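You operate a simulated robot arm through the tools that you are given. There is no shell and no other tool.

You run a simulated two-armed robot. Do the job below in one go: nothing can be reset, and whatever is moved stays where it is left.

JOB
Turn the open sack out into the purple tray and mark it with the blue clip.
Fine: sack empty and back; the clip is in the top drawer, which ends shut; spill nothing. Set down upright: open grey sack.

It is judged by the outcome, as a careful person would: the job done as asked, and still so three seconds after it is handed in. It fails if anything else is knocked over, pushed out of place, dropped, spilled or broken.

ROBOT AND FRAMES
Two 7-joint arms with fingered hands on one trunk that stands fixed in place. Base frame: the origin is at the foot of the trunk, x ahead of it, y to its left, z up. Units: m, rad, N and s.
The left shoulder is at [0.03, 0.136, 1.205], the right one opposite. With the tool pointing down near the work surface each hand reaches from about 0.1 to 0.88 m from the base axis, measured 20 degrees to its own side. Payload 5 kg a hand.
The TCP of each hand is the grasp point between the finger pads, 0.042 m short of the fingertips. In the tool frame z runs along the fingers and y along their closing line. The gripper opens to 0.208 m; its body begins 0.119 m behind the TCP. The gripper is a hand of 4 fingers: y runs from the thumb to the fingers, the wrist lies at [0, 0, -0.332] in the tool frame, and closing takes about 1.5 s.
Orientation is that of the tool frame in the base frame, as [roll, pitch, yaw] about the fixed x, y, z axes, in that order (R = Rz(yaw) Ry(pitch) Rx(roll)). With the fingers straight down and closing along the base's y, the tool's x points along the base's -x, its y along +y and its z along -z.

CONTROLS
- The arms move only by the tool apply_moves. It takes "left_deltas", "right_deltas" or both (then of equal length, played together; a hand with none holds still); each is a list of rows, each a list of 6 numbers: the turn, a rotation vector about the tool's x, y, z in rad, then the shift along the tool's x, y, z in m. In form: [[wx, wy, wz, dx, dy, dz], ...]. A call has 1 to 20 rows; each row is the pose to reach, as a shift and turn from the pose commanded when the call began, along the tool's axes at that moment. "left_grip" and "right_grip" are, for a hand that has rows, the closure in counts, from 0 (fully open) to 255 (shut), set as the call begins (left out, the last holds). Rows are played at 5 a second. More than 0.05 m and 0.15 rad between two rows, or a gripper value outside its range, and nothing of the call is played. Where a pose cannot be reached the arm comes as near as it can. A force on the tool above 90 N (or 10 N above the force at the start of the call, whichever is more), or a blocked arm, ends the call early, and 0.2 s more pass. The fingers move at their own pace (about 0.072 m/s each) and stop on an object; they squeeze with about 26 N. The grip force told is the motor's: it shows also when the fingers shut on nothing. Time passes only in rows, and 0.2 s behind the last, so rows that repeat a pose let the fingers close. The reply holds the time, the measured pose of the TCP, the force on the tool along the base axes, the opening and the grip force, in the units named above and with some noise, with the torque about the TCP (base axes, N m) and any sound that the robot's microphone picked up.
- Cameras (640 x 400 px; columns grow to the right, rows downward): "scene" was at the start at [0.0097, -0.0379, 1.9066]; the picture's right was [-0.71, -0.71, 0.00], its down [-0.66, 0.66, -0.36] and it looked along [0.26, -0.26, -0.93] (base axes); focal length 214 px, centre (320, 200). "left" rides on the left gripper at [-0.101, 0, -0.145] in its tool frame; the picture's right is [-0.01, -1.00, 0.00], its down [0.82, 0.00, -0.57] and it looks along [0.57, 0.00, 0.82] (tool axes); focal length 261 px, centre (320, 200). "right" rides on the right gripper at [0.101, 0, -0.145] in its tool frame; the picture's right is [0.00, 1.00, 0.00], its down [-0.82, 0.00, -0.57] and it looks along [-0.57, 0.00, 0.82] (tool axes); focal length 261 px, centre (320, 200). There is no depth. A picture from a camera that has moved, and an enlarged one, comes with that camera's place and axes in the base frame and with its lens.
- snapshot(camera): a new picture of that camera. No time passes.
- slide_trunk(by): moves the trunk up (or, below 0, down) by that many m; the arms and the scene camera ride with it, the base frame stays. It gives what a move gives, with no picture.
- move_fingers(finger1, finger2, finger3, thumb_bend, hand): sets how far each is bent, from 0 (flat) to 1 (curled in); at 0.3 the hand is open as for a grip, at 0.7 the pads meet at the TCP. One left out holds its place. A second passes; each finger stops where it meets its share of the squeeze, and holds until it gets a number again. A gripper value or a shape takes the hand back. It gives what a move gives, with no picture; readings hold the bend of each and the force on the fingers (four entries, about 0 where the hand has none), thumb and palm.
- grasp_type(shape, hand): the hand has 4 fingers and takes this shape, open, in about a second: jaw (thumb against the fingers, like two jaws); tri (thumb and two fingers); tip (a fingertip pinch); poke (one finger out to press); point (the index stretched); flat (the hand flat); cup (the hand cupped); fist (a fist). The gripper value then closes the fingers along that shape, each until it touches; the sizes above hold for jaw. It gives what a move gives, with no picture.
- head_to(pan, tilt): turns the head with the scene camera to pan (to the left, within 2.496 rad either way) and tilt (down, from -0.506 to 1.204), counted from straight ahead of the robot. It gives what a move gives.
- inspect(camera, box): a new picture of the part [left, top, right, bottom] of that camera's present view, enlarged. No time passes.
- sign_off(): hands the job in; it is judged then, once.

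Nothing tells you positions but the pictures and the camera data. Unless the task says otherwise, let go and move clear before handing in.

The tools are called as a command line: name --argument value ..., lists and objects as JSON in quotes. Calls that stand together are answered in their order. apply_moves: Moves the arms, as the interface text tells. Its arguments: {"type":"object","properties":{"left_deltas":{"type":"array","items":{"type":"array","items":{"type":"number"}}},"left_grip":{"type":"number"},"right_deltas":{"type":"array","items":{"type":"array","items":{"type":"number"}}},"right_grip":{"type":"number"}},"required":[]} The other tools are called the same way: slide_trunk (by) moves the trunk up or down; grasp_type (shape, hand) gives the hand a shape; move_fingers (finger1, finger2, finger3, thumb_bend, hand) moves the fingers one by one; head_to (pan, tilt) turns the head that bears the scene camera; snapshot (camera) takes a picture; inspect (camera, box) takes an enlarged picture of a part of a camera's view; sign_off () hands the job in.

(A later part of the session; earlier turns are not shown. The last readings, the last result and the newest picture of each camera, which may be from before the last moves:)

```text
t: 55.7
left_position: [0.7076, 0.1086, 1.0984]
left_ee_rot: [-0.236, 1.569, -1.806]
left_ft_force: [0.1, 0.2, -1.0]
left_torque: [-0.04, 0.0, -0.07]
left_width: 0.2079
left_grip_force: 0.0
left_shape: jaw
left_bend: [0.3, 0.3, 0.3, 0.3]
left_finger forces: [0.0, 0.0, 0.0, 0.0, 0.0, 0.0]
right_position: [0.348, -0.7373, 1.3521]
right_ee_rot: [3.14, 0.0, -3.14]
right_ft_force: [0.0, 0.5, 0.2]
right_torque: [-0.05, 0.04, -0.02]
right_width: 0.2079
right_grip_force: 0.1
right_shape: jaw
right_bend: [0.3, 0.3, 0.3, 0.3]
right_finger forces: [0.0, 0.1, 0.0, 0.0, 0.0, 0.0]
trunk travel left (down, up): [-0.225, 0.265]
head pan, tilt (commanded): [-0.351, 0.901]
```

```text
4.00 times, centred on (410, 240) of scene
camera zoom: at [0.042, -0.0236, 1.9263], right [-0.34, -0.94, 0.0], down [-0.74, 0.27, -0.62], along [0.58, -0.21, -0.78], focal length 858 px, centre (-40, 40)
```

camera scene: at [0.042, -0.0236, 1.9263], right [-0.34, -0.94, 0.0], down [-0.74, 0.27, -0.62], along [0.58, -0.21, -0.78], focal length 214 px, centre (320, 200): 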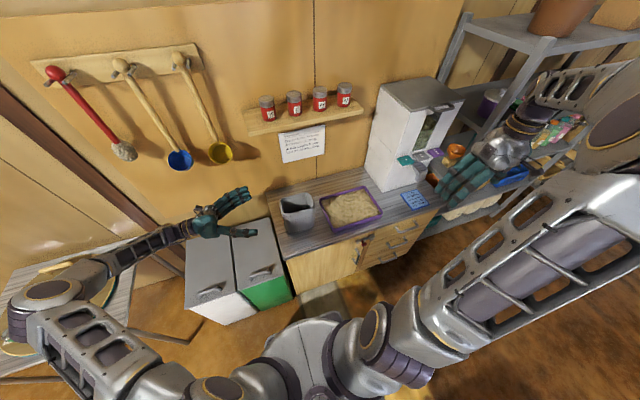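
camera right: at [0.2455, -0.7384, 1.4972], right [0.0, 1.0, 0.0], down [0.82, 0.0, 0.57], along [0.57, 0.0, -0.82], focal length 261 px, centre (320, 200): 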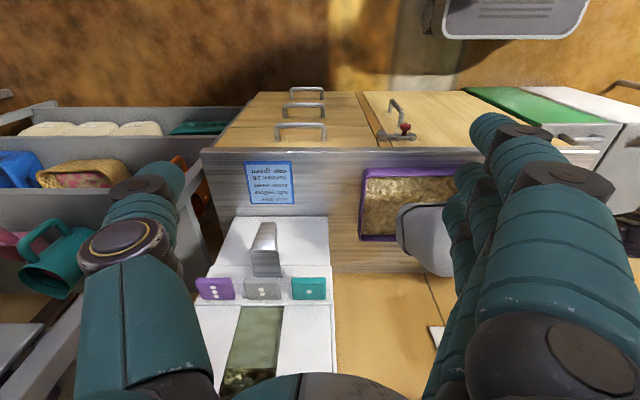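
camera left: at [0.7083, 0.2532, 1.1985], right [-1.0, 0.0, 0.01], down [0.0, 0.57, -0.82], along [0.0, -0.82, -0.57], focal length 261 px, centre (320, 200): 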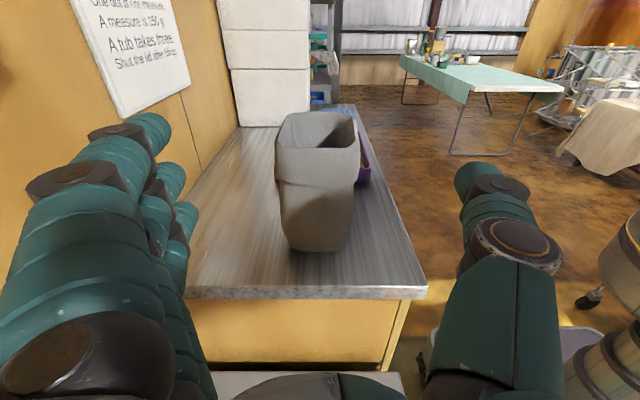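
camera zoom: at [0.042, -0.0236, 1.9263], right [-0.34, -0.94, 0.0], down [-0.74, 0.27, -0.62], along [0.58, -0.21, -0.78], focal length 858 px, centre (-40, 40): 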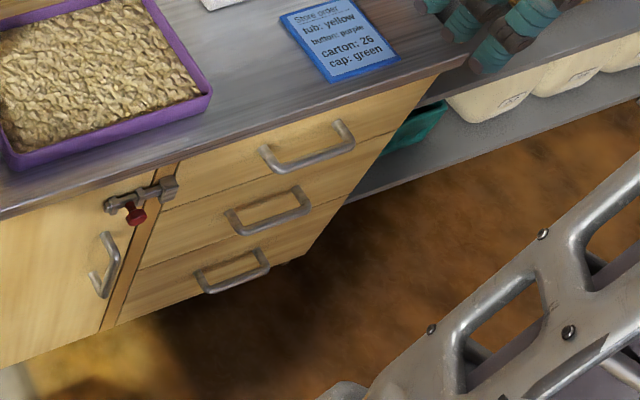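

The top handle bar runs along y from −0.72 to −0.87 at about x=0.507, z=0.735, standing 5 cm off the drawer face. I'll turn the right hand so it closes across the bar (yaw 90°), in free space in front of the drawers.

apply_moves --right_deltas '[[0, 0, 0.1428, 0.001, -0.004, 0.008], [0, 0, 0.2856, 0.003, -0.008, 0.016], [0, 0, 0.4284, 0.004, -0.012, 0.024], [0, 0, 0.5712, 0.006, -0.016, 0.032], [0, 0, 0.714, 0.007, -0.02, 0.04], [0, 0, 0.8568, 0.009, -0.024, 0.048], [0, 0, 0.9996, 0.01, -0.028, 0.056], [0, 0, 1.1424, 0.012, -0.032, 0.064], [0, 0, 1.2852, 0.013, -0.036, 0.072], [0, 0, 1.428, 0.015, -0.04, 0.08], [0, 0, 1.5708, 0.018, -0.045, 0.09]]'

snapshot --camera "right"

head_to --pan -0.9 --tilt 0.95

snapshot --camera "scene"

```text
t: 58.1
left_position: [0.7065, 0.1096, 1.0982]
left_ee_rot: [0.433, 1.569, -1.141]
left_ft_force: [-0.7, 0.0, 0.1]
left_torque: [0.0, 0.0, -0.05]
left_width: 0.208
left_grip_force: 0.0
left_shape: jaw
left_bend: [0.3, 0.3, 0.3, 0.3]
left_finger forces: [0.1, 0.1, 0.0, 0.1, 0.0, 0.0]
right_position: [0.3298, -0.7819, 1.2621]
right_ee_rot: [-3.141, 0.0, 1.571]
right_ft_force: [0.1, -0.4, -1.2]
right_torque: [0.03, 0.04, -0.04]
right_width: 0.2077
right_grip_force: 0.1
right_shape: jaw
right_bend: [0.3, 0.3, 0.3, 0.3]
right_finger forces: [0.0, 0.1, 0.1, 0.0, 0.1, 0.0]
trunk travel left (down, up): [-0.225, 0.265]
head pan, tilt (commanded): [-0.351, 0.901]
```

```text
taken
camera right: at [0.3288, -0.6826, 1.4076], right [1.0, -0.01, 0.0], down [0.0, -0.82, 0.57], along [0.0, -0.57, -0.82], focal length 261 px, centre (320, 200)
```

right: 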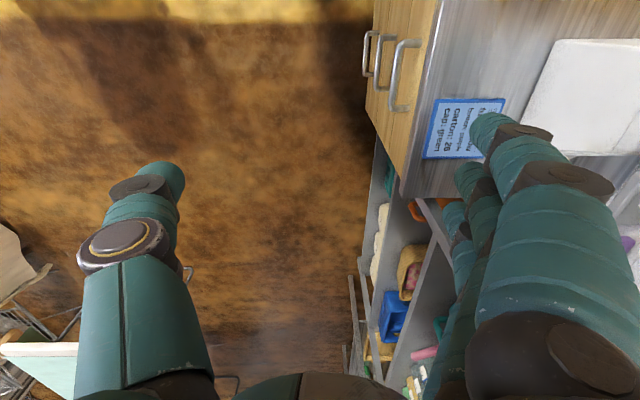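

```text
t: 59.1
left_position: [0.7066, 0.1086, 1.0982]
left_ee_rot: [0.413, 1.57, -1.159]
left_ft_force: [-0.1, -0.6, -0.4]
left_torque: [-0.03, 0.0, -0.02]
left_width: 0.208
left_grip_force: 0.2
left_shape: jaw
left_bend: [0.3, 0.3, 0.3, 0.3]
left_finger forces: [0.0, 0.0, 0.0, 0.0, 0.0, 0.0]
right_position: [0.3296, -0.7823, 1.263]
right_ee_rot: [3.141, 0.001, 1.573]
right_ft_force: [0.8, -0.9, -0.3]
right_torque: [0.05, -0.01, 0.0]
right_width: 0.2078
right_grip_force: 0.1
right_shape: jaw
right_bend: [0.3, 0.3, 0.3, 0.3]
right_finger forces: [0.0, 0.0, 0.0, 0.1, 0.1, 0.0]
trunk travel left (down, up): [-0.225, 0.265]
head pan, tilt (commanded): [-0.901, 0.949]
```

```text
taken
camera scene: at [0.0155, -0.0551, 1.9228], right [-0.78, -0.62, 0.0], down [-0.51, 0.64, -0.58], along [0.36, -0.46, -0.81], focal length 214 px, centre (320, 200)
```

scene: 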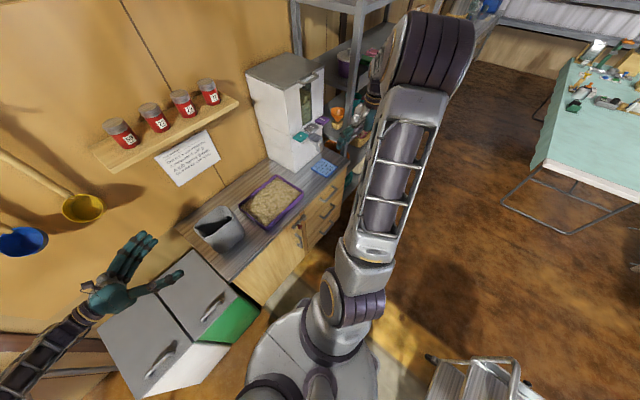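

The right camera now sees the handles side-on. I partly close the right hand, pitch it to point forward-and-down, and descend in front of the drawers, checking the posture.

apply_moves --right_deltas '[[-0.131, 0, 0, -0.001, 0, 0.03], [-0.262, 0, 0, -0.002, 0, 0.06], [-0.393, 0, 0, -0.003, 0, 0.09], [-0.524, 0, 0, -0.004, 0, 0.12], [-0.655, 0, 0, -0.005, 0, 0.15], [-0.786, 0, 0, -0.006, 0, 0.18], [-0.917, 0, 0, -0.007, 0, 0.21], [-1.047, 0, 0, -0.008, 0, 0.242], [-1.047, 0, 0, -0.008, 0, 0.242]]' --right_grip 165

snapshot --camera "right"

snapshot --camera "scene"

```text
t: 61.1
left_position: [0.7073, 0.1105, 1.0977]
left_ee_rot: [0.002, 1.569, -1.572]
left_ft_force: [0.6, -0.3, -0.3]
left_torque: [-0.03, 0.02, 0.04]
left_width: 0.2081
left_grip_force: 0.1
left_shape: jaw
left_bend: [0.3, 0.3, 0.3, 0.3]
left_finger forces: [0.0, 0.1, 0.0, 0.1, 0.1, 0.1]
right_position: [0.329, -0.7917, 1.0216]
right_ee_rot: [2.092, 0.002, 1.572]
right_ft_force: [-0.4, -0.4, -0.1]
right_torque: [-0.08, 0.11, -0.04]
right_width: 0.0734
right_grip_force: 0.1
right_shape: jaw
right_bend: [0.73, 0.73, 0.73, 0.7]
right_finger forces: [0.0, 0.0, 0.1, 0.0, 0.0, 0.0]
trunk travel left (down, up): [-0.225, 0.265]
head pan, tilt (commanded): [-0.901, 0.949]
```

```text
taken
camera right: at [0.2021, -0.691, 1.0945], right [0.5, 0.0, 0.87], down [-0.5, -0.82, 0.28], along [0.71, -0.57, -0.41], focal length 261 px, centre (320, 200)
```

right: 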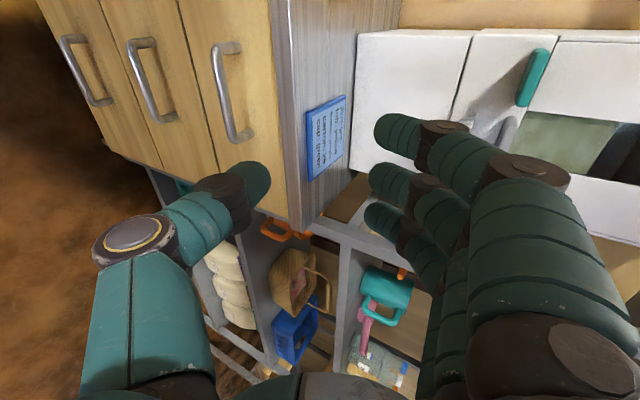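

```text
taken
camera scene: at [0.0159, -0.0528, 1.9229], right [-0.78, -0.62, 0.0], down [-0.51, 0.64, -0.58], along [0.36, -0.46, -0.81], focal length 214 px, centre (320, 200)
```

scene: 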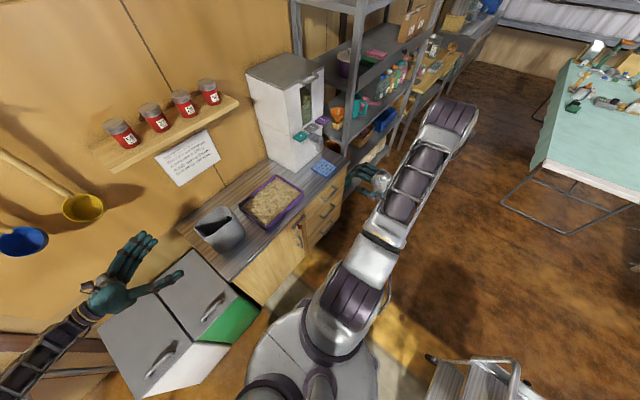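

The arm is well placed. I'll zoom on the handle from this view to refine its position.

inspect --camera "right" --box '[160, 20, 320, 180]'

inspect --camera "scene" --box '[290, 150, 410, 240]'

```text
2.50 times, centred on (240, 100) of right
camera zoom: at [0.2021, -0.691, 1.0945], right [0.5, 0.0, 0.87], down [-0.5, -0.82, 0.28], along [0.71, -0.57, -0.41], focal length 652 px, centre (520, 450)
```

zoom: 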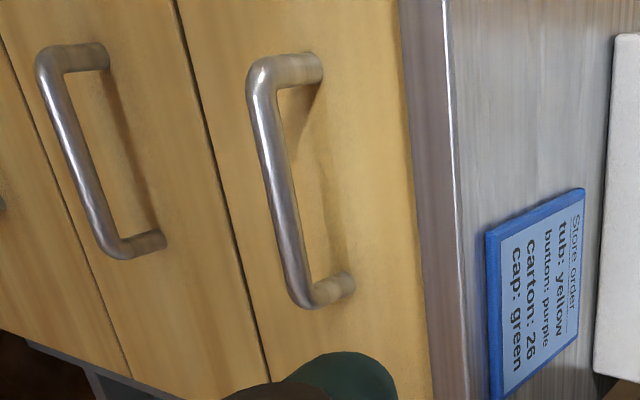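

```text
4.44 times, centred on (350, 195) of scene
camera zoom: at [0.0159, -0.0528, 1.9229], right [-0.78, -0.62, 0.0], down [-0.51, 0.64, -0.58], along [0.36, -0.46, -0.81], focal length 953 px, centre (187, 222)
```

zoom: 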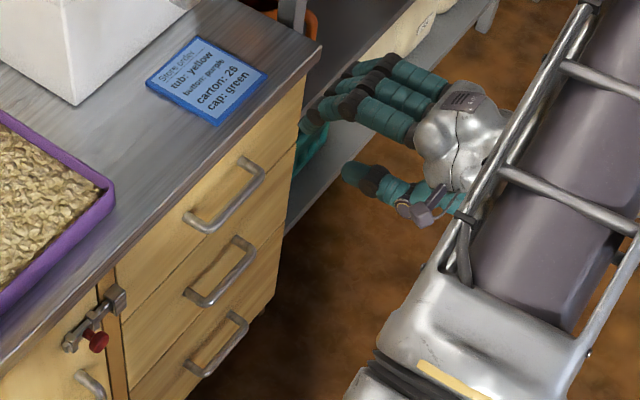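

The bar is confirmed at x≈0.507, z≈0.737, y −0.73…−0.87. I move to a pre-grasp point 13 cm back along the tool axis.

apply_moves --right_deltas '[[0, 0, 0, -0.001, -0.02, 0.021], [0, 0, 0, -0.002, -0.04, 0.042], [0, 0, 0, -0.003, -0.06, 0.062], [0, 0, 0, -0.004, -0.08, 0.083], [0, 0, 0, -0.005, -0.1, 0.104], [0, 0, 0, -0.006, -0.12, 0.125], [0, 0, 0, -0.007, -0.14, 0.146], [0, 0, 0, -0.008, -0.158, 0.166], [0, 0, 0, -0.008, -0.158, 0.166]]'

snapshot --camera "right"

snapshot --camera "scene"

```text
t: 63.1
left_position: [0.7068, 0.1086, 1.0986]
left_ee_rot: [0.422, 1.569, -1.151]
left_ft_force: [0.8, -0.2, 0.3]
left_torque: [-0.01, -0.01, -0.02]
left_width: 0.2079
left_grip_force: 0.1
left_shape: jaw
left_bend: [0.3, 0.3, 0.3, 0.3]
left_finger forces: [0.0, 0.0, 0.1, 0.0, 0.0, 0.1]
right_position: [0.3934, -0.7985, 0.801]
right_ee_rot: [2.095, 0.001, 1.573]
right_ft_force: [0.8, -0.1, -0.5]
right_torque: [-0.03, 0.01, -0.04]
right_width: 0.0739
right_grip_force: 0.0
right_shape: jaw
right_bend: [0.73, 0.73, 0.73, 0.7]
right_finger forces: [0.0, 0.0, 0.1, 0.0, 0.0, 0.0]
trunk travel left (down, up): [-0.225, 0.265]
head pan, tilt (commanded): [-0.901, 0.949]
```

```text
taken
camera right: at [0.2666, -0.6985, 0.8749], right [0.5, 0.0, 0.87], down [-0.5, -0.82, 0.28], along [0.71, -0.57, -0.41], focal length 261 px, centre (320, 200)
```

right: 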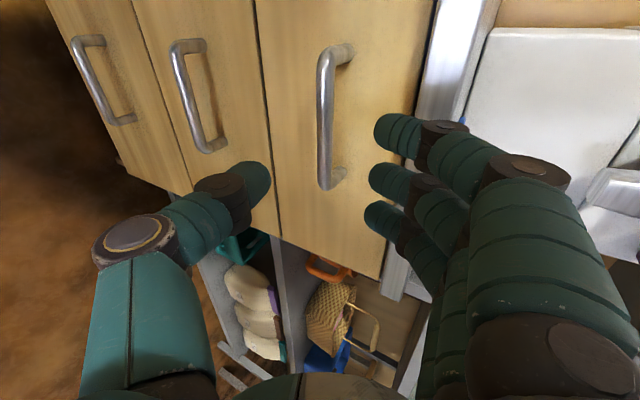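

```text
taken
camera scene: at [0.0151, -0.0546, 1.9229], right [-0.78, -0.62, 0.0], down [-0.51, 0.64, -0.58], along [0.36, -0.46, -0.81], focal length 214 px, centre (320, 200)
```

scene: 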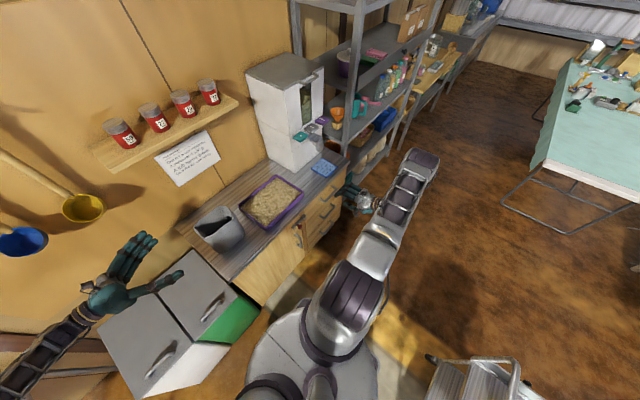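

The bar lies centrally between thumb and fingertips. I advance along the tool axis until it sits between the pads.

apply_moves --right_deltas '[[0, 0, 0, 0, 0.001, 0.02], [0, 0, 0, 0, 0.002, 0.04], [0, 0, 0, 0, 0.003, 0.06], [0, 0, 0, 0, 0.004, 0.08], [0, 0, 0, 0, 0.004, 0.095], [0, 0, 0, 0, 0.004, 0.105], [0, 0, 0, 0, 0.004, 0.112], [0, 0, 0, 0, 0.004, 0.112]]'

snapshot --camera "right"

```text
t: 64.9
left_position: [0.7057, 0.1094, 1.099]
left_ee_rot: [0.782, 1.569, -0.79]
left_ft_force: [0.2, -0.6, 0.2]
left_torque: [-0.02, 0.0, 0.01]
left_width: 0.2077
left_grip_force: 0.1
left_shape: jaw
left_bend: [0.3, 0.3, 0.3, 0.3]
left_finger forces: [0.0, 0.0, 0.0, 0.0, 0.1, 0.0]
right_position: [0.4901, -0.7992, 0.7485]
right_ee_rot: [2.096, 0.002, 1.57]
right_ft_force: [-19.9, 2.4, 7.6]
right_torque: [-0.05, -0.76, 0.08]
right_width: 0.0725
right_grip_force: 0.0
right_shape: jaw
right_bend: [0.74, 0.74, 0.74, 0.7]
right_finger forces: [6.5, 6.4, 6.4, 0.1, 0.0, 0.0]
trunk travel left (down, up): [-0.225, 0.265]
head pan, tilt (commanded): [-0.901, 0.949]
```

```text
taken
camera right: at [0.3645, -0.6985, 0.8212], right [0.5, 0.0, 0.87], down [-0.5, -0.82, 0.28], along [0.71, -0.57, -0.41], focal length 261 px, centre (320, 200)
```

right: 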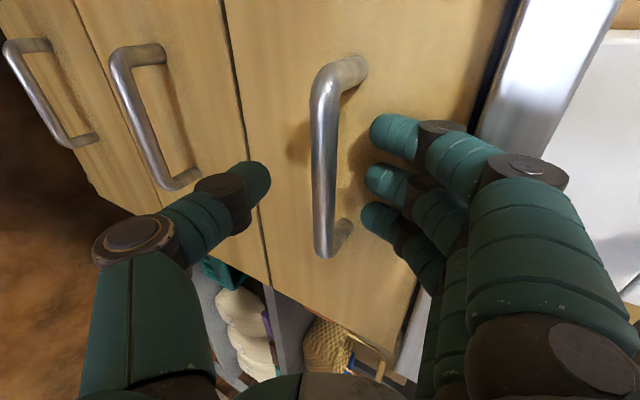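

The fingertips just touched the drawer face with the bar between them and the thumb. I ease back slightly and close on the bar.

apply_moves --right_deltas '[[0, 0, 0, 0, 0.002, -0.008], [0, 0, 0, 0, 0.002, -0.008]]'

apply_moves --right_deltas '[[0, 0, 0, 0, 0, 0], [0, 0, 0, 0, 0, 0], [0, 0, 0, 0, 0, 0], [0, 0, 0, 0, 0, 0], [0, 0, 0, 0, 0, 0], [0, 0, 0, 0, 0, 0]]' --right_grip 255

snapshot --camera "right"

```text
t: 65.5
left_position: [0.7068, 0.1074, 1.0986]
left_ee_rot: [0.366, 1.569, -1.207]
left_ft_force: [0.3, 0.2, -0.1]
left_torque: [0.0, 0.03, -0.02]
left_width: 0.2079
left_grip_force: 0.0
left_shape: jaw
left_bend: [0.3, 0.3, 0.3, 0.3]
left_finger forces: [0.0, 0.0, 0.0, 0.1, 0.0, 0.0]
right_position: [0.4868, -0.7991, 0.7522]
right_ee_rot: [2.092, 0.0, 1.574]
right_ft_force: [-0.3, -0.4, 0.7]
right_torque: [0.01, -0.03, 0.02]
right_width: 0.0732
right_grip_force: 0.1
right_shape: jaw
right_bend: [0.74, 0.74, 0.74, 0.7]
right_finger forces: [0.0, 0.1, 0.0, 0.0, 0.1, 0.0]
trunk travel left (down, up): [-0.225, 0.265]
head pan, tilt (commanded): [-0.901, 0.949]
```

```text
t: 66.9
left_position: [0.7075, 0.1085, 1.0985]
left_ee_rot: [0.385, 1.568, -1.187]
left_ft_force: [0.0, 0.2, -0.9]
left_torque: [0.0, -0.02, -0.01]
left_width: 0.2079
left_grip_force: 0.1
left_shape: jaw
left_bend: [0.3, 0.3, 0.3, 0.3]
left_finger forces: [0.0, 0.0, 0.0, 0.0, 0.1, 0.1]
right_position: [0.4869, -0.7983, 0.7521]
right_ee_rot: [2.095, -0.002, 1.573]
right_ft_force: [1.6, -0.6, -0.4]
right_torque: [0.03, -0.03, -0.03]
right_width: 0.0108
right_grip_force: 25.9
right_shape: jaw
right_bend: [0.71, 0.71, 0.71, 0.7]
right_finger forces: [7.1, 7.0, 7.0, 0.0, 22.4, 0.1]
trunk travel left (down, up): [-0.225, 0.265]
head pan, tilt (commanded): [-0.901, 0.949]
```

```text
taken
camera right: at [0.361, -0.6981, 0.8265], right [0.5, 0.0, 0.87], down [-0.5, -0.82, 0.28], along [0.71, -0.57, -0.41], focal length 261 px, centre (320, 200)
```

right: 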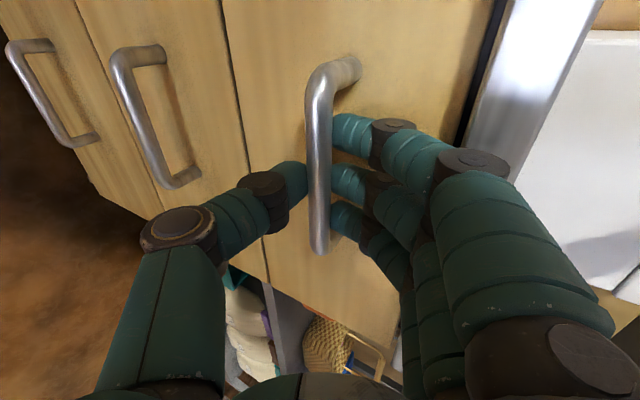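

The bar is firmly gripped. I pull the drawer straight out by about 20 cm.

apply_moves --right_deltas '[[0, 0, 0, 0, -0.005, -0.00866], [0, 0, 0, 0, -0.015, -0.026], [0, 0, 0, 0, -0.025, -0.0433], [0, 0, 0, 0, -0.035, -0.0606], [0, 0, 0, 0, -0.045, -0.0779], [0, 0, 0, 0, -0.055, -0.0953], [0, 0, 0, 0, -0.065, -0.1126], [0, 0, 0, 0, -0.075, -0.1299], [0, 0, 0, 0, -0.085, -0.1472], [0, 0, 0, 0, -0.095, -0.1645], [0, 0, 0, 0, -0.1, -0.1732], [0, 0, 0, 0, -0.1, -0.1732]]'

snapshot --camera "right"

snapshot --camera "scene"

```text
t: 69.5
left_position: [0.7079, 0.1082, 1.0993]
left_ee_rot: [0.32, 1.569, -1.254]
left_ft_force: [0.8, -0.7, 0.4]
left_torque: [-0.01, 0.03, 0.02]
left_width: 0.2078
left_grip_force: 0.1
left_shape: jaw
left_bend: [0.3, 0.3, 0.3, 0.3]
left_finger forces: [0.0, 0.1, 0.1, 0.0, 0.1, 0.1]
right_position: [0.2849, -0.7983, 0.7549]
right_ee_rot: [2.096, 0.001, 1.573]
right_ft_force: [-0.9, 13.6, -8.9]
right_torque: [0.15, 0.17, 0.25]
right_width: 0.0105
right_grip_force: 25.2
right_shape: jaw
right_bend: [0.71, 0.71, 0.71, 0.7]
right_finger forces: [6.8, 6.8, 6.8, 0.0, 27.1, 0.0]
trunk travel left (down, up): [-0.225, 0.265]
head pan, tilt (commanded): [-0.901, 0.949]
```

```text
taken
camera right: at [0.1597, -0.6987, 0.8271], right [0.5, 0.0, 0.87], down [-0.49, -0.82, 0.28], along [0.71, -0.57, -0.41], focal length 261 px, centre (320, 200)
```

right: 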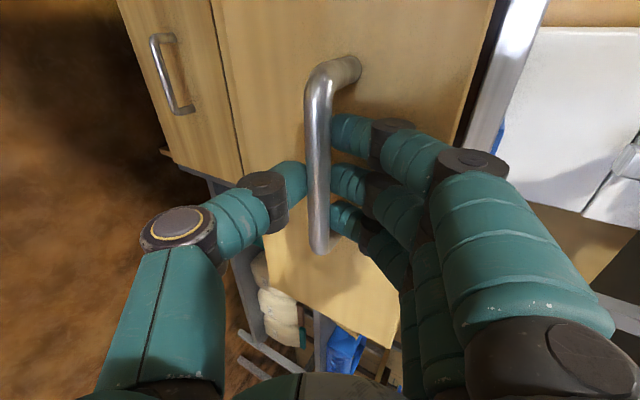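

```text
taken
camera scene: at [0.0156, -0.0549, 1.9228], right [-0.78, -0.62, 0.0], down [-0.51, 0.64, -0.58], along [0.36, -0.46, -0.81], focal length 214 px, centre (320, 200)
```

scene: 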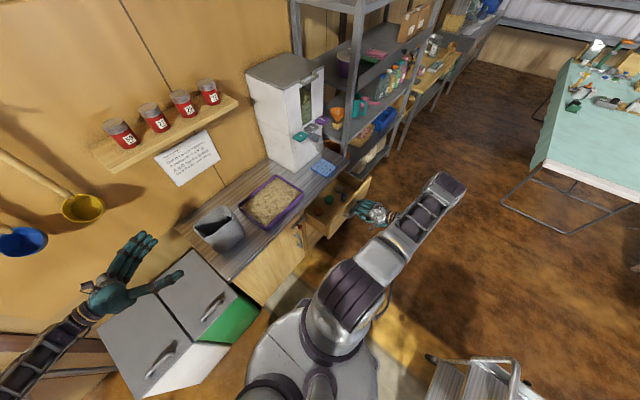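

The drawer slid open about 20 cm. I'll look into it from the head camera.

inspect --camera "scene" --box '[295, 160, 385, 250]'

head_to --pan -1.1 --tilt 1.0

inspect --camera "scene" --box '[230, 150, 350, 260]'

```text
4.44 times, centred on (340, 205) of scene
camera zoom: at [0.0156, -0.0549, 1.9228], right [-0.78, -0.62, 0.0], down [-0.51, 0.64, -0.58], along [0.36, -0.46, -0.81], focal length 953 px, centre (231, 178)
```

zoom: 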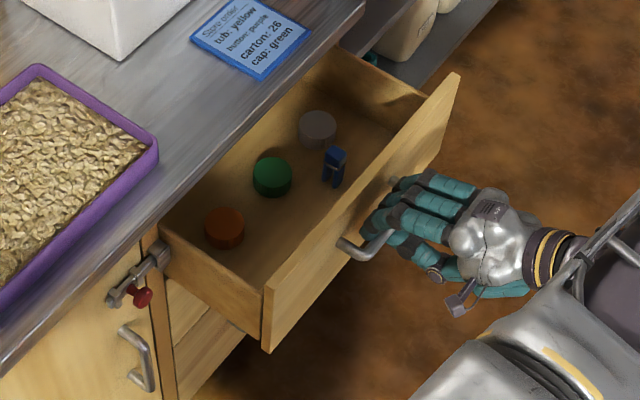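

```text
t: 70.2
left_position: [0.707, 0.1086, 1.0984]
left_ee_rot: [-2.833, 1.571, 1.878]
left_ft_force: [0.4, -0.2, -0.7]
left_torque: [-0.01, -0.03, 0.01]
left_width: 0.2081
left_grip_force: 0.1
left_shape: jaw
left_bend: [0.3, 0.3, 0.3, 0.3]
left_finger forces: [0.0, 0.0, 0.0, 0.0, 0.0, 0.1]
right_position: [0.2865, -0.7986, 0.7531]
right_ee_rot: [2.095, 0.001, 1.574]
right_ft_force: [-0.2, 14.8, -8.5]
right_torque: [0.22, 0.15, 0.31]
right_width: 0.0106
right_grip_force: 26.0
right_shape: jaw
right_bend: [0.71, 0.71, 0.71, 0.7]
right_finger forces: [6.6, 6.7, 6.8, 0.0, 27.6, 0.0]
trunk travel left (down, up): [-0.225, 0.265]
head pan, tilt (commanded): [-1.1, 1.0]
```

```text
3.64 times, centred on (290, 205) of scene
camera zoom: at [0.0021, -0.0599, 1.9192], right [-0.89, -0.45, 0.0], down [-0.38, 0.75, -0.54], along [0.25, -0.48, -0.84], focal length 780 px, centre (429, 182)
```

zoom: 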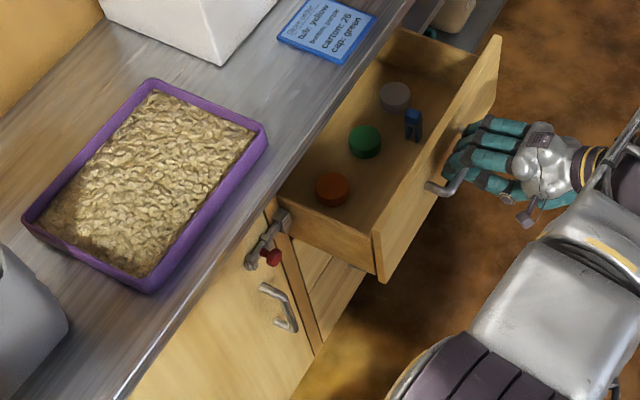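

The blue clip stands in the drawer near the front at about [0.435, −0.843], beside grey, green and orange caps. I release the handle and back the right hand away.

apply_moves --right_deltas '[[0, 0, 0, 0, 0, 0], [0, 0, 0, 0, 0, 0], [0, 0, 0, 0, 0, 0], [0, 0, 0, 0, 0, 0], [0, 0, 0, 0, 0, 0], [0, 0, 0, 0, 0, -0.02], [0, 0, 0, 0, 0, -0.05], [0, 0, 0, 0, 0, -0.08], [0, 0, 0, 0, 0, -0.11], [0, 0, 0, 0, 0, -0.11]]' --right_grip 150

snapshot --camera "right"

snapshot --camera "scene"

```text
t: 72.4
left_position: [0.7073, 0.1084, 1.0989]
left_ee_rot: [0.223, 1.567, -1.35]
left_ft_force: [0.1, 0.0, 0.2]
left_torque: [-0.03, 0.01, -0.01]
left_width: 0.208
left_grip_force: 0.0
left_shape: jaw
left_bend: [0.3, 0.3, 0.3, 0.3]
left_finger forces: [0.1, 0.1, 0.0, 0.0, 0.1, 0.0]
right_position: [0.1924, -0.8008, 0.8068]
right_ee_rot: [2.096, 0.001, 1.572]
right_ft_force: [0.1, -0.5, -0.9]
right_torque: [-0.01, 0.01, 0.05]
right_width: 0.085
right_grip_force: 0.0
right_shape: jaw
right_bend: [0.73, 0.73, 0.73, 0.7]
right_finger forces: [0.0, 0.0, 0.0, 0.0, 0.0, 0.1]
trunk travel left (down, up): [-0.225, 0.265]
head pan, tilt (commanded): [-1.1, 1.0]
```

```text
taken
camera right: at [0.0651, -0.7009, 0.8814], right [0.5, 0.0, 0.87], down [-0.5, -0.82, 0.28], along [0.71, -0.57, -0.41], focal length 261 px, centre (320, 200)
```

right: 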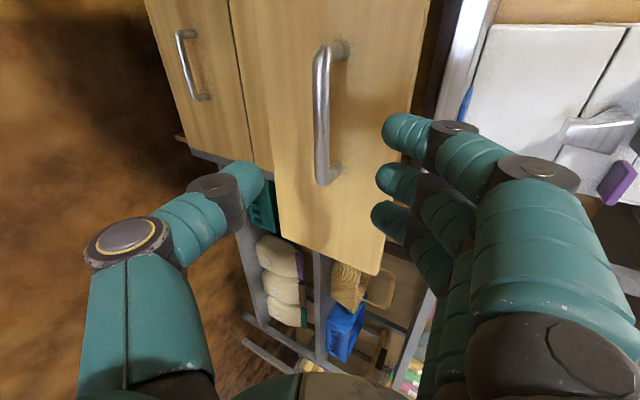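

```text
taken
camera scene: at [0.0026, -0.0608, 1.9191], right [-0.89, -0.45, 0.0], down [-0.38, 0.75, -0.54], along [0.24, -0.48, -0.84], focal length 214 px, centre (320, 200)
```

scene: 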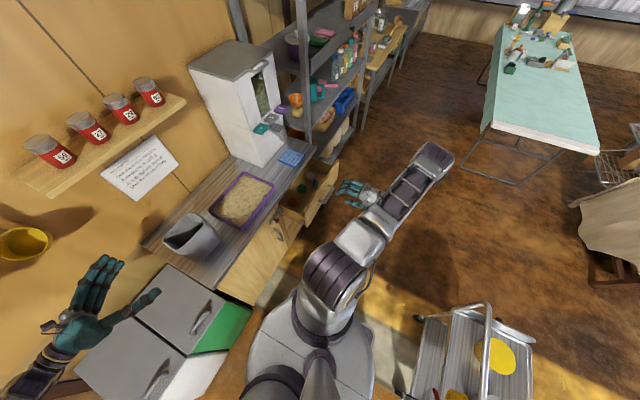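

Next I raise the right hand and turn it back to point straight down above the open drawer for a closer look at the clip.

apply_moves --right_deltas '[[0.1163, 0, 0, 0, 0.035, -0.003], [0.2327, 0, 0, 0, 0.07, -0.006], [0.349, 0, 0, 0, 0.105, -0.008], [0.4653, 0, 0, 0, 0.14, -0.008], [0.5817, 0, 0, 0, 0.175, -0.006], [0.698, 0, 0, 0, 0.21, -0.004], [0.8143, 0, 0, 0, 0.245, 0], [0.9307, 0, 0, 0, 0.28, 0.002], [1.047, 0, 0, 0, 0.314, 0.004], [1.047, 0, 0, 0, 0.314, 0.004]]'

snapshot --camera "right"

snapshot --camera "scene"

```text
t: 74.6
left_position: [0.7054, 0.1092, 1.1005]
left_ee_rot: [0.876, 1.569, -0.698]
left_ft_force: [-0.2, 0.6, 0.3]
left_torque: [0.03, 0.0, 0.07]
left_width: 0.2079
left_grip_force: 0.2
left_shape: jaw
left_bend: [0.3, 0.3, 0.3, 0.3]
left_finger forces: [0.0, 0.0, 0.1, 0.0, 0.1, 0.1]
right_position: [0.3519, -0.8, 1.0785]
right_ee_rot: [-3.14, -0.001, 1.573]
right_ft_force: [0.1, -0.4, 0.1]
right_torque: [0.04, -0.05, 0.03]
right_width: 0.0854
right_grip_force: 0.0
right_shape: jaw
right_bend: [0.73, 0.73, 0.73, 0.7]
right_finger forces: [0.0, 0.1, 0.1, 0.0, 0.0, 0.1]
trunk travel left (down, up): [-0.225, 0.265]
head pan, tilt (commanded): [-1.1, 1.0]
```

```text
taken
camera right: at [0.3509, -0.7006, 1.2242], right [1.0, 0.0, 0.0], down [0.0, -0.82, 0.57], along [0.0, -0.57, -0.82], focal length 261 px, centre (320, 200)
```

right: 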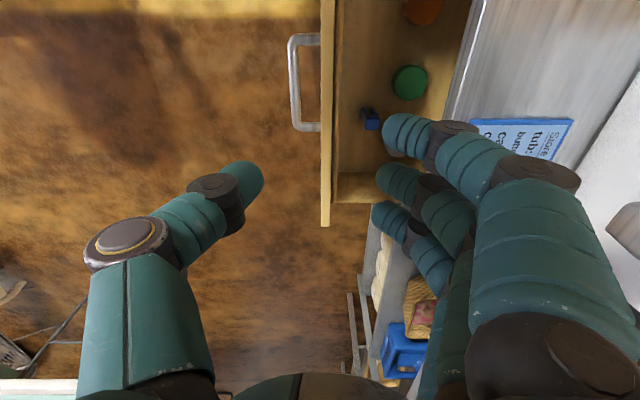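

```text
taken
camera scene: at [0.0004, -0.0608, 1.9192], right [-0.89, -0.45, 0.0], down [-0.38, 0.75, -0.54], along [0.25, -0.48, -0.84], focal length 214 px, centre (320, 200)
```

scene: 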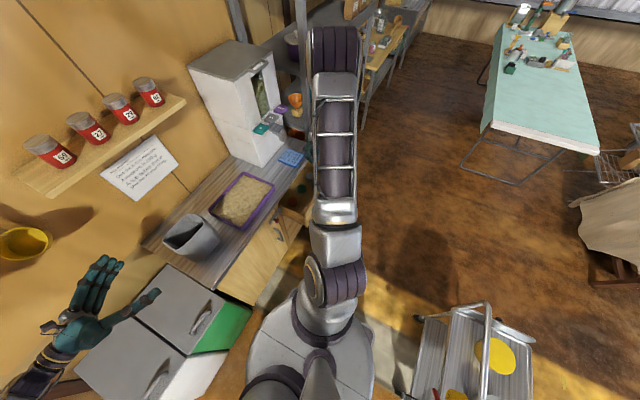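

The clip is visible next to the fingers; I'll enlarge this view.

inspect --camera "right" --box '[310, 60, 410, 160]'

inspect --camera "scene" --box '[275, 155, 325, 215]'

```text
4.00 times, centred on (360, 110) of right
camera zoom: at [0.3509, -0.7006, 1.2242], right [1.0, 0.0, 0.0], down [0.0, -0.82, 0.57], along [0.0, -0.57, -0.82], focal length 1043 px, centre (160, 560)
```

zoom: 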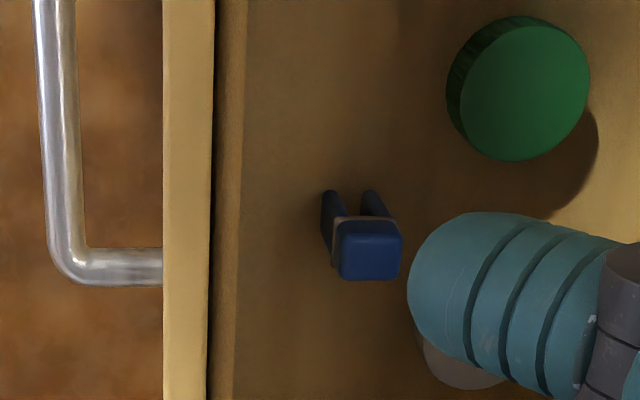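

```text
6.67 times, centred on (300, 185) of scene
camera zoom: at [0.0004, -0.0608, 1.9192], right [-0.89, -0.45, 0.0], down [-0.38, 0.75, -0.54], along [0.25, -0.48, -0.84], focal length 1430 px, centre (453, 300)
```

zoom: 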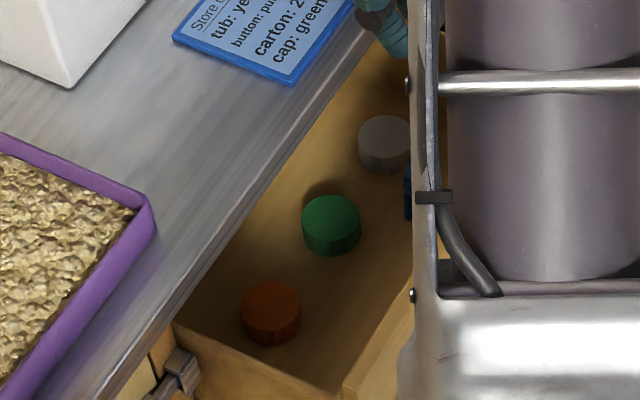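

The clip stands upright on two prongs, which are side by side in x, with a block on top at about [0.453, −0.871, 0.715]. I move the hand over it for a better view.

apply_moves --right_deltas '[[0, 0, 0, 0, 0.02, 0.02], [0, 0, 0, 0, 0.04, 0.04], [0, 0, 0, 0, 0.06, 0.06], [0, 0, 0, 0, 0.08, 0.08], [0, 0, 0, 0, 0.1, 0.1], [0, 0, 0, 0, 0.1, 0.1]]'

snapshot --camera "right"

inspect --camera "right" --box '[260, 60, 380, 180]'

```text
t: 76.0
left_position: [0.7055, 0.1078, 1.0999]
left_ee_rot: [0.703, 1.57, -0.87]
left_ft_force: [-0.5, 0.7, -0.3]
left_torque: [0.03, 0.01, 0.06]
left_width: 0.208
left_grip_force: 0.0
left_shape: jaw
left_bend: [0.3, 0.3, 0.3, 0.3]
left_finger forces: [0.1, 0.0, 0.0, 0.0, 0.0, 0.1]
right_position: [0.4509, -0.7975, 0.9805]
right_ee_rot: [3.141, 0.0, 1.573]
right_ft_force: [0.1, 0.7, 0.5]
right_torque: [0.0, 0.0, 0.0]
right_width: 0.0854
right_grip_force: 0.1
right_shape: jaw
right_bend: [0.73, 0.73, 0.73, 0.7]
right_finger forces: [0.0, 0.1, 0.1, 0.0, 0.0, 0.1]
trunk travel left (down, up): [-0.225, 0.265]
head pan, tilt (commanded): [-1.1, 1.0]
```

```text
taken
camera right: at [0.4507, -0.6978, 1.1248], right [1.0, 0.0, 0.0], down [0.0, -0.82, 0.57], along [0.0, -0.57, -0.82], focal length 261 px, centre (320, 200)
```

right: 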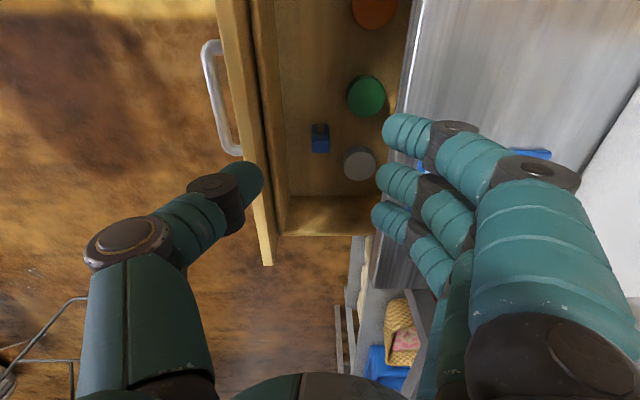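

```text
3.33 times, centred on (320, 120) of right
camera zoom: at [0.4507, -0.6978, 1.1248], right [1.0, 0.0, 0.0], down [0.0, -0.82, 0.57], along [0.0, -0.57, -0.82], focal length 869 px, centre (320, 467)
```

zoom: 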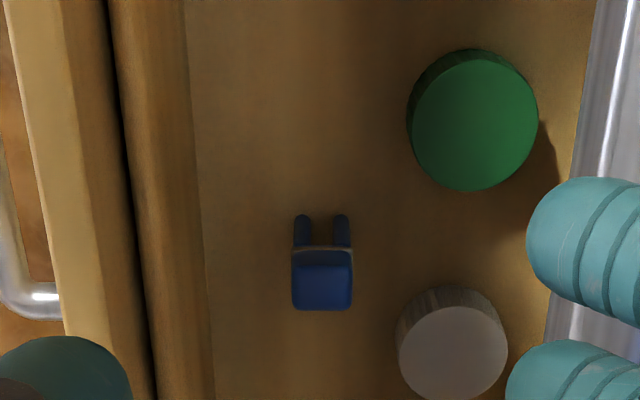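

The clip is about 8 cm tall: a 3×2.3 cm block on two prongs with a ~14 mm gap, standing at [0.452, −0.868]. I'll turn the hand to close along y (fits between the drawer front and counter edge) and centre over it.

apply_moves --right_deltas '[[0, 0, -0.1428, -0.006, -0.0005, 0], [0, 0, -0.2856, -0.013, -0.001, 0], [0, 0, -0.4284, -0.019, -0.0015, 0], [0, 0, -0.5712, -0.026, -0.002, 0], [0, 0, -0.714, -0.032, -0.0025, 0], [0, 0, -0.8568, -0.038, -0.003, 0], [0, 0, -0.9996, -0.045, -0.0035, 0], [0, 0, -1.1424, -0.051, -0.004, 0], [0, 0, -1.2852, -0.058, -0.0045, 0], [0, 0, -1.428, -0.064, -0.005, 0], [0, 0, -1.5728, -0.07, -0.005, 0], [0, 0, -1.5728, -0.07, -0.005, 0]]'

snapshot --camera "right"

snapshot --camera "scene"

```text
t: 78.6
left_position: [0.707, 0.1087, 1.0985]
left_ee_rot: [0.321, 1.569, -1.251]
left_ft_force: [-0.4, 0.2, 0.0]
left_torque: [-0.01, 0.02, 0.01]
left_width: 0.2077
left_grip_force: 0.0
left_shape: jaw
left_bend: [0.3, 0.3, 0.3, 0.3]
left_finger forces: [0.0, 0.1, 0.1, 0.1, 0.0, 0.0]
right_position: [0.4469, -0.8679, 0.979]
right_ee_rot: [3.141, 0.0, -3.135]
right_ft_force: [0.5, 0.2, 0.4]
right_torque: [-0.02, 0.0, -0.02]
right_width: 0.0858
right_grip_force: 0.2
right_shape: jaw
right_bend: [0.73, 0.73, 0.73, 0.7]
right_finger forces: [0.0, 0.1, 0.0, 0.0, 0.0, 0.0]
trunk travel left (down, up): [-0.225, 0.265]
head pan, tilt (commanded): [-1.1, 1.0]
```

```text
taken
camera right: at [0.3454, -0.8687, 1.1245], right [0.0, 1.0, 0.0], down [0.82, 0.0, 0.57], along [0.57, 0.0, -0.82], focal length 261 px, centre (320, 200)
```

right: 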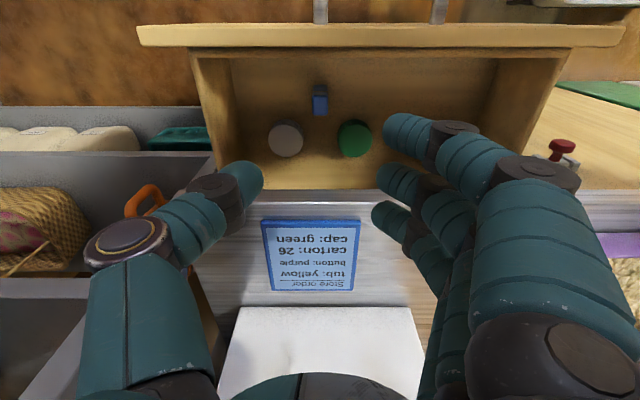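

```text
taken
camera scene: at [0.002, -0.0598, 1.9192], right [-0.89, -0.45, 0.0], down [-0.38, 0.75, -0.54], along [0.25, -0.48, -0.84], focal length 214 px, centre (320, 200)
```

scene: 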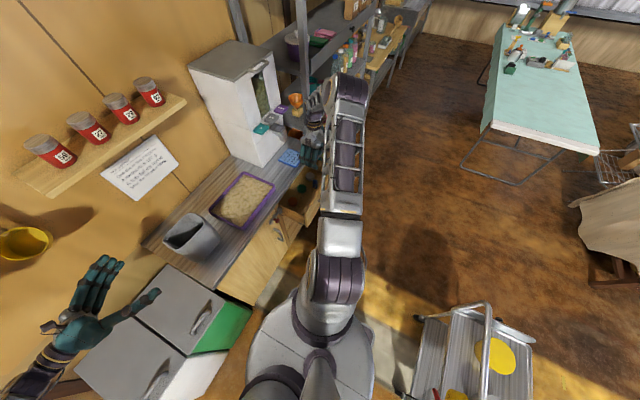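

Hand and clip are aligned in y. I'll zoom in to check the clip's orientation and gaps to the caps.

inspect --camera "right" --box '[180, 10, 460, 200]'

inspect --camera "right" --box '[280, 70, 360, 140]'

```text
2.11 times, centred on (320, 105) of right
camera zoom: at [0.3454, -0.8687, 1.1245], right [0.0, 1.0, 0.0], down [0.82, 0.0, 0.57], along [0.57, 0.0, -0.82], focal length 549 px, centre (320, 400)
```

zoom: 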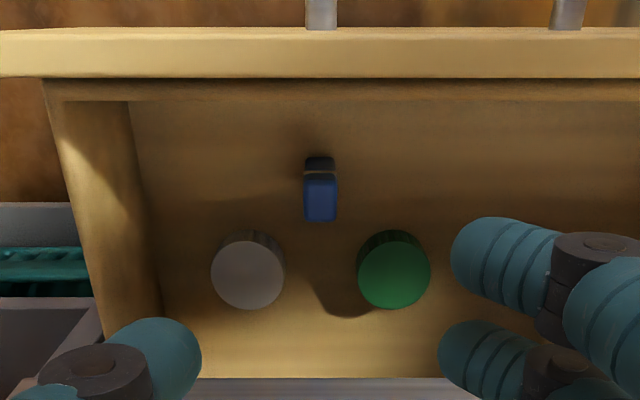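

```text
5.71 times, centred on (320, 105) of right
camera zoom: at [0.3454, -0.8687, 1.1245], right [0.0, 1.0, 0.0], down [0.82, 0.0, 0.57], along [0.57, 0.0, -0.82], focal length 1489 px, centre (320, 743)
```

zoom: 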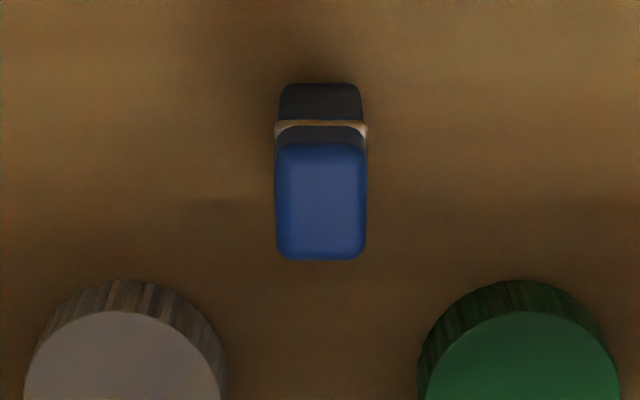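

The clip is confirmed at x=0.452, y=−0.868 with its top at z≈0.73. I narrow the opening to 6 cm and descend carefully to just above the grasp height.

apply_moves --right_deltas '[[0, 0, 0, 0.002, -0.0005, 0.02], [0, 0, 0, 0.004, -0.0005, 0.05], [0, 0, 0, 0.004, -0.0005, 0.08], [0, 0, 0, 0.004, -0.0005, 0.11], [0, 0, 0, 0.004, -0.0005, 0.14], [0, 0, 0, 0.004, -0.0005, 0.165], [0, 0, 0, 0.004, -0.0005, 0.185], [0, 0, 0, 0.004, -0.0005, 0.185]]' --right_grip 180

snapshot --camera "right"

inspect --camera "scene" --box '[260, 130, 360, 230]'

```text
t: 80.4
left_position: [0.7059, 0.109, 1.0997]
left_ee_rot: [0.445, 1.568, -1.125]
left_ft_force: [0.4, 0.6, 0.8]
left_torque: [0.02, 0.0, 0.0]
left_width: 0.208
left_grip_force: 0.0
left_shape: jaw
left_bend: [0.3, 0.3, 0.3, 0.3]
left_finger forces: [0.0, 0.1, 0.0, 0.1, 0.0, 0.1]
right_position: [0.4438, -0.8686, 0.796]
right_ee_rot: [-3.141, 0.001, -3.137]
right_ft_force: [-0.9, 0.9, 0.3]
right_torque: [-0.04, 0.0, 0.0]
right_width: 0.0616
right_grip_force: 0.1
right_shape: jaw
right_bend: [0.73, 0.73, 0.73, 0.7]
right_finger forces: [0.0, 0.1, 0.0, 0.0, 0.1, 0.1]
trunk travel left (down, up): [-0.225, 0.265]
head pan, tilt (commanded): [-1.1, 1.0]
```

```text
taken
camera right: at [0.3415, -0.8693, 0.9406], right [0.0, 1.0, 0.0], down [0.82, 0.0, 0.57], along [0.57, 0.0, -0.82], focal length 261 px, centre (320, 200)
```

right: 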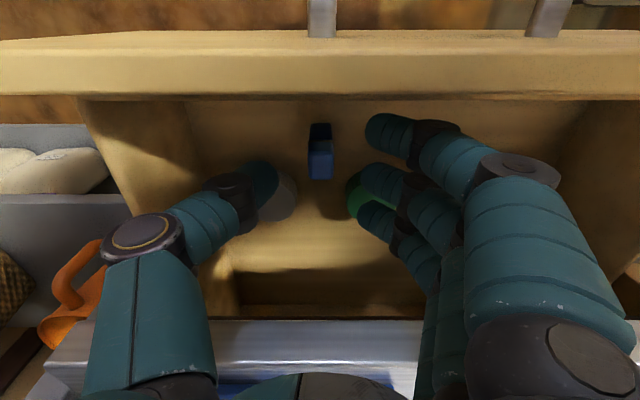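

```text
4.00 times, centred on (310, 180) of scene
camera zoom: at [0.0016, -0.0598, 1.9192], right [-0.89, -0.45, 0.0], down [-0.38, 0.75, -0.54], along [0.25, -0.48, -0.84], focal length 858 px, centre (360, 280)
```

zoom: 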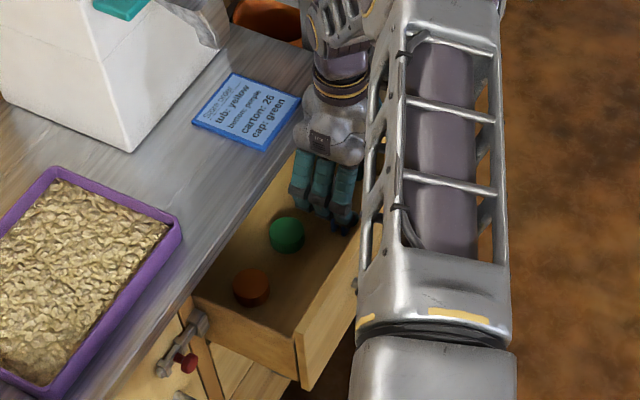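

Clearances look fine and the clip is centred between thumb and middle finger. I descend the last 5 cm.

apply_moves --right_deltas '[[0, 0, 0, 0, 0, 0.013], [0, 0, 0, 0, 0, 0.026], [0, 0, 0, 0, 0, 0.039], [0, 0, 0, 0, 0, 0.052], [0, 0, 0, 0, 0, 0.052]]'

snapshot --camera "right"

```text
t: 81.6
left_position: [0.7076, 0.1085, 1.0995]
left_ee_rot: [0.45, 1.569, -1.125]
left_ft_force: [0.1, 0.4, 0.3]
left_torque: [-0.04, -0.02, 0.0]
left_width: 0.2081
left_grip_force: 0.0
left_shape: jaw
left_bend: [0.3, 0.3, 0.3, 0.3]
left_finger forces: [0.0, 0.0, 0.0, 0.0, 0.0, 0.0]
right_position: [0.4429, -0.8681, 0.7426]
right_ee_rot: [-3.14, 0.0, -3.138]
right_ft_force: [-0.2, 0.2, 0.8]
right_torque: [0.0, 0.03, 0.01]
right_width: 0.0615
right_grip_force: 0.0
right_shape: jaw
right_bend: [0.73, 0.73, 0.73, 0.7]
right_finger forces: [0.0, 0.1, 0.0, 0.1, 0.0, 0.0]
trunk travel left (down, up): [-0.225, 0.265]
head pan, tilt (commanded): [-1.1, 1.0]
```

```text
taken
camera right: at [0.3413, -0.8697, 0.8877], right [0.0, 1.0, 0.0], down [0.82, 0.0, 0.57], along [0.57, 0.0, -0.82], focal length 261 px, centre (320, 200)
```

right: 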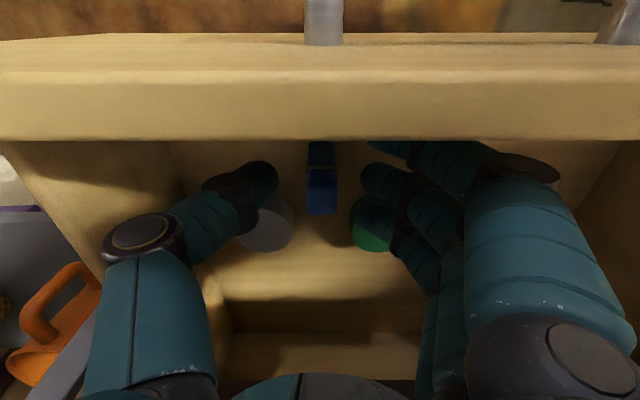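

No contacts; the clip's head sits between thumb and middle finger. I close on it.

apply_moves --right_deltas '[[0, 0, 0, 0, 0, 0], [0, 0, 0, 0, 0, 0], [0, 0, 0, 0, 0, 0], [0, 0, 0, 0, 0, 0], [0, 0, 0, 0, 0, 0], [0, 0, 0, 0, 0, 0]]' --right_grip 245

snapshot --camera "right"

inspect --camera "right" --box '[220, 130, 420, 270]'

```text
t: 83.0
left_position: [0.7075, 0.108, 1.0994]
left_ee_rot: [0.406, 1.569, -1.164]
left_ft_force: [0.0, -0.4, -0.2]
left_torque: [-0.04, -0.02, 0.01]
left_width: 0.208
left_grip_force: 0.0
left_shape: jaw
left_bend: [0.3, 0.3, 0.3, 0.3]
left_finger forces: [0.0, 0.0, 0.0, 0.1, 0.1, 0.0]
right_position: [0.4433, -0.8692, 0.742]
right_ee_rot: [3.141, 0.0, -3.138]
right_ft_force: [1.4, 1.4, 2.0]
right_torque: [0.05, -0.02, -0.03]
right_width: 0.0046
right_grip_force: 26.1
right_shape: jaw
right_bend: [0.7, 0.6, 0.7, 0.71]
right_finger forces: [0.1, 16.0, 0.1, 0.0, 15.8, 0.1]
trunk travel left (down, up): [-0.225, 0.265]
head pan, tilt (commanded): [-1.1, 1.0]
```

```text
taken
camera right: at [0.3414, -0.8697, 0.8876], right [0.0, 1.0, 0.0], down [0.82, 0.0, 0.57], along [0.57, 0.0, -0.82], focal length 261 px, centre (320, 200)
```

right: 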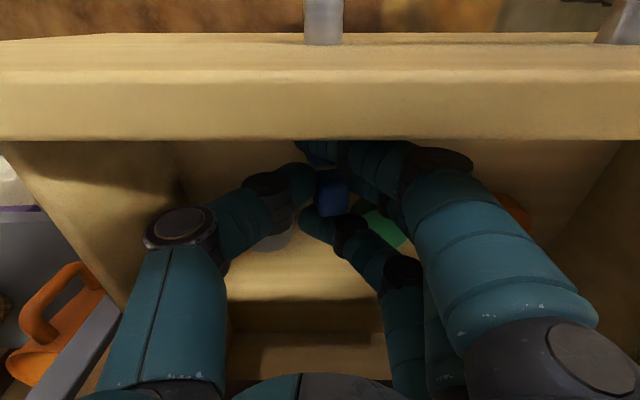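

```text
2.86 times, centred on (320, 200) of right
camera zoom: at [0.3414, -0.8697, 0.8876], right [0.0, 1.0, 0.0], down [0.82, 0.0, 0.57], along [0.57, 0.0, -0.82], focal length 745 px, centre (320, 200)
```

zoom: 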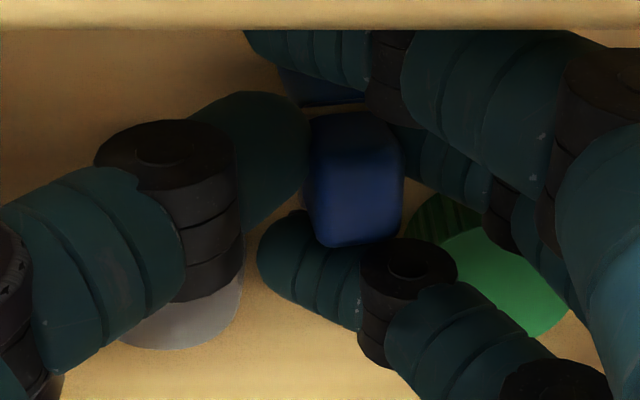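

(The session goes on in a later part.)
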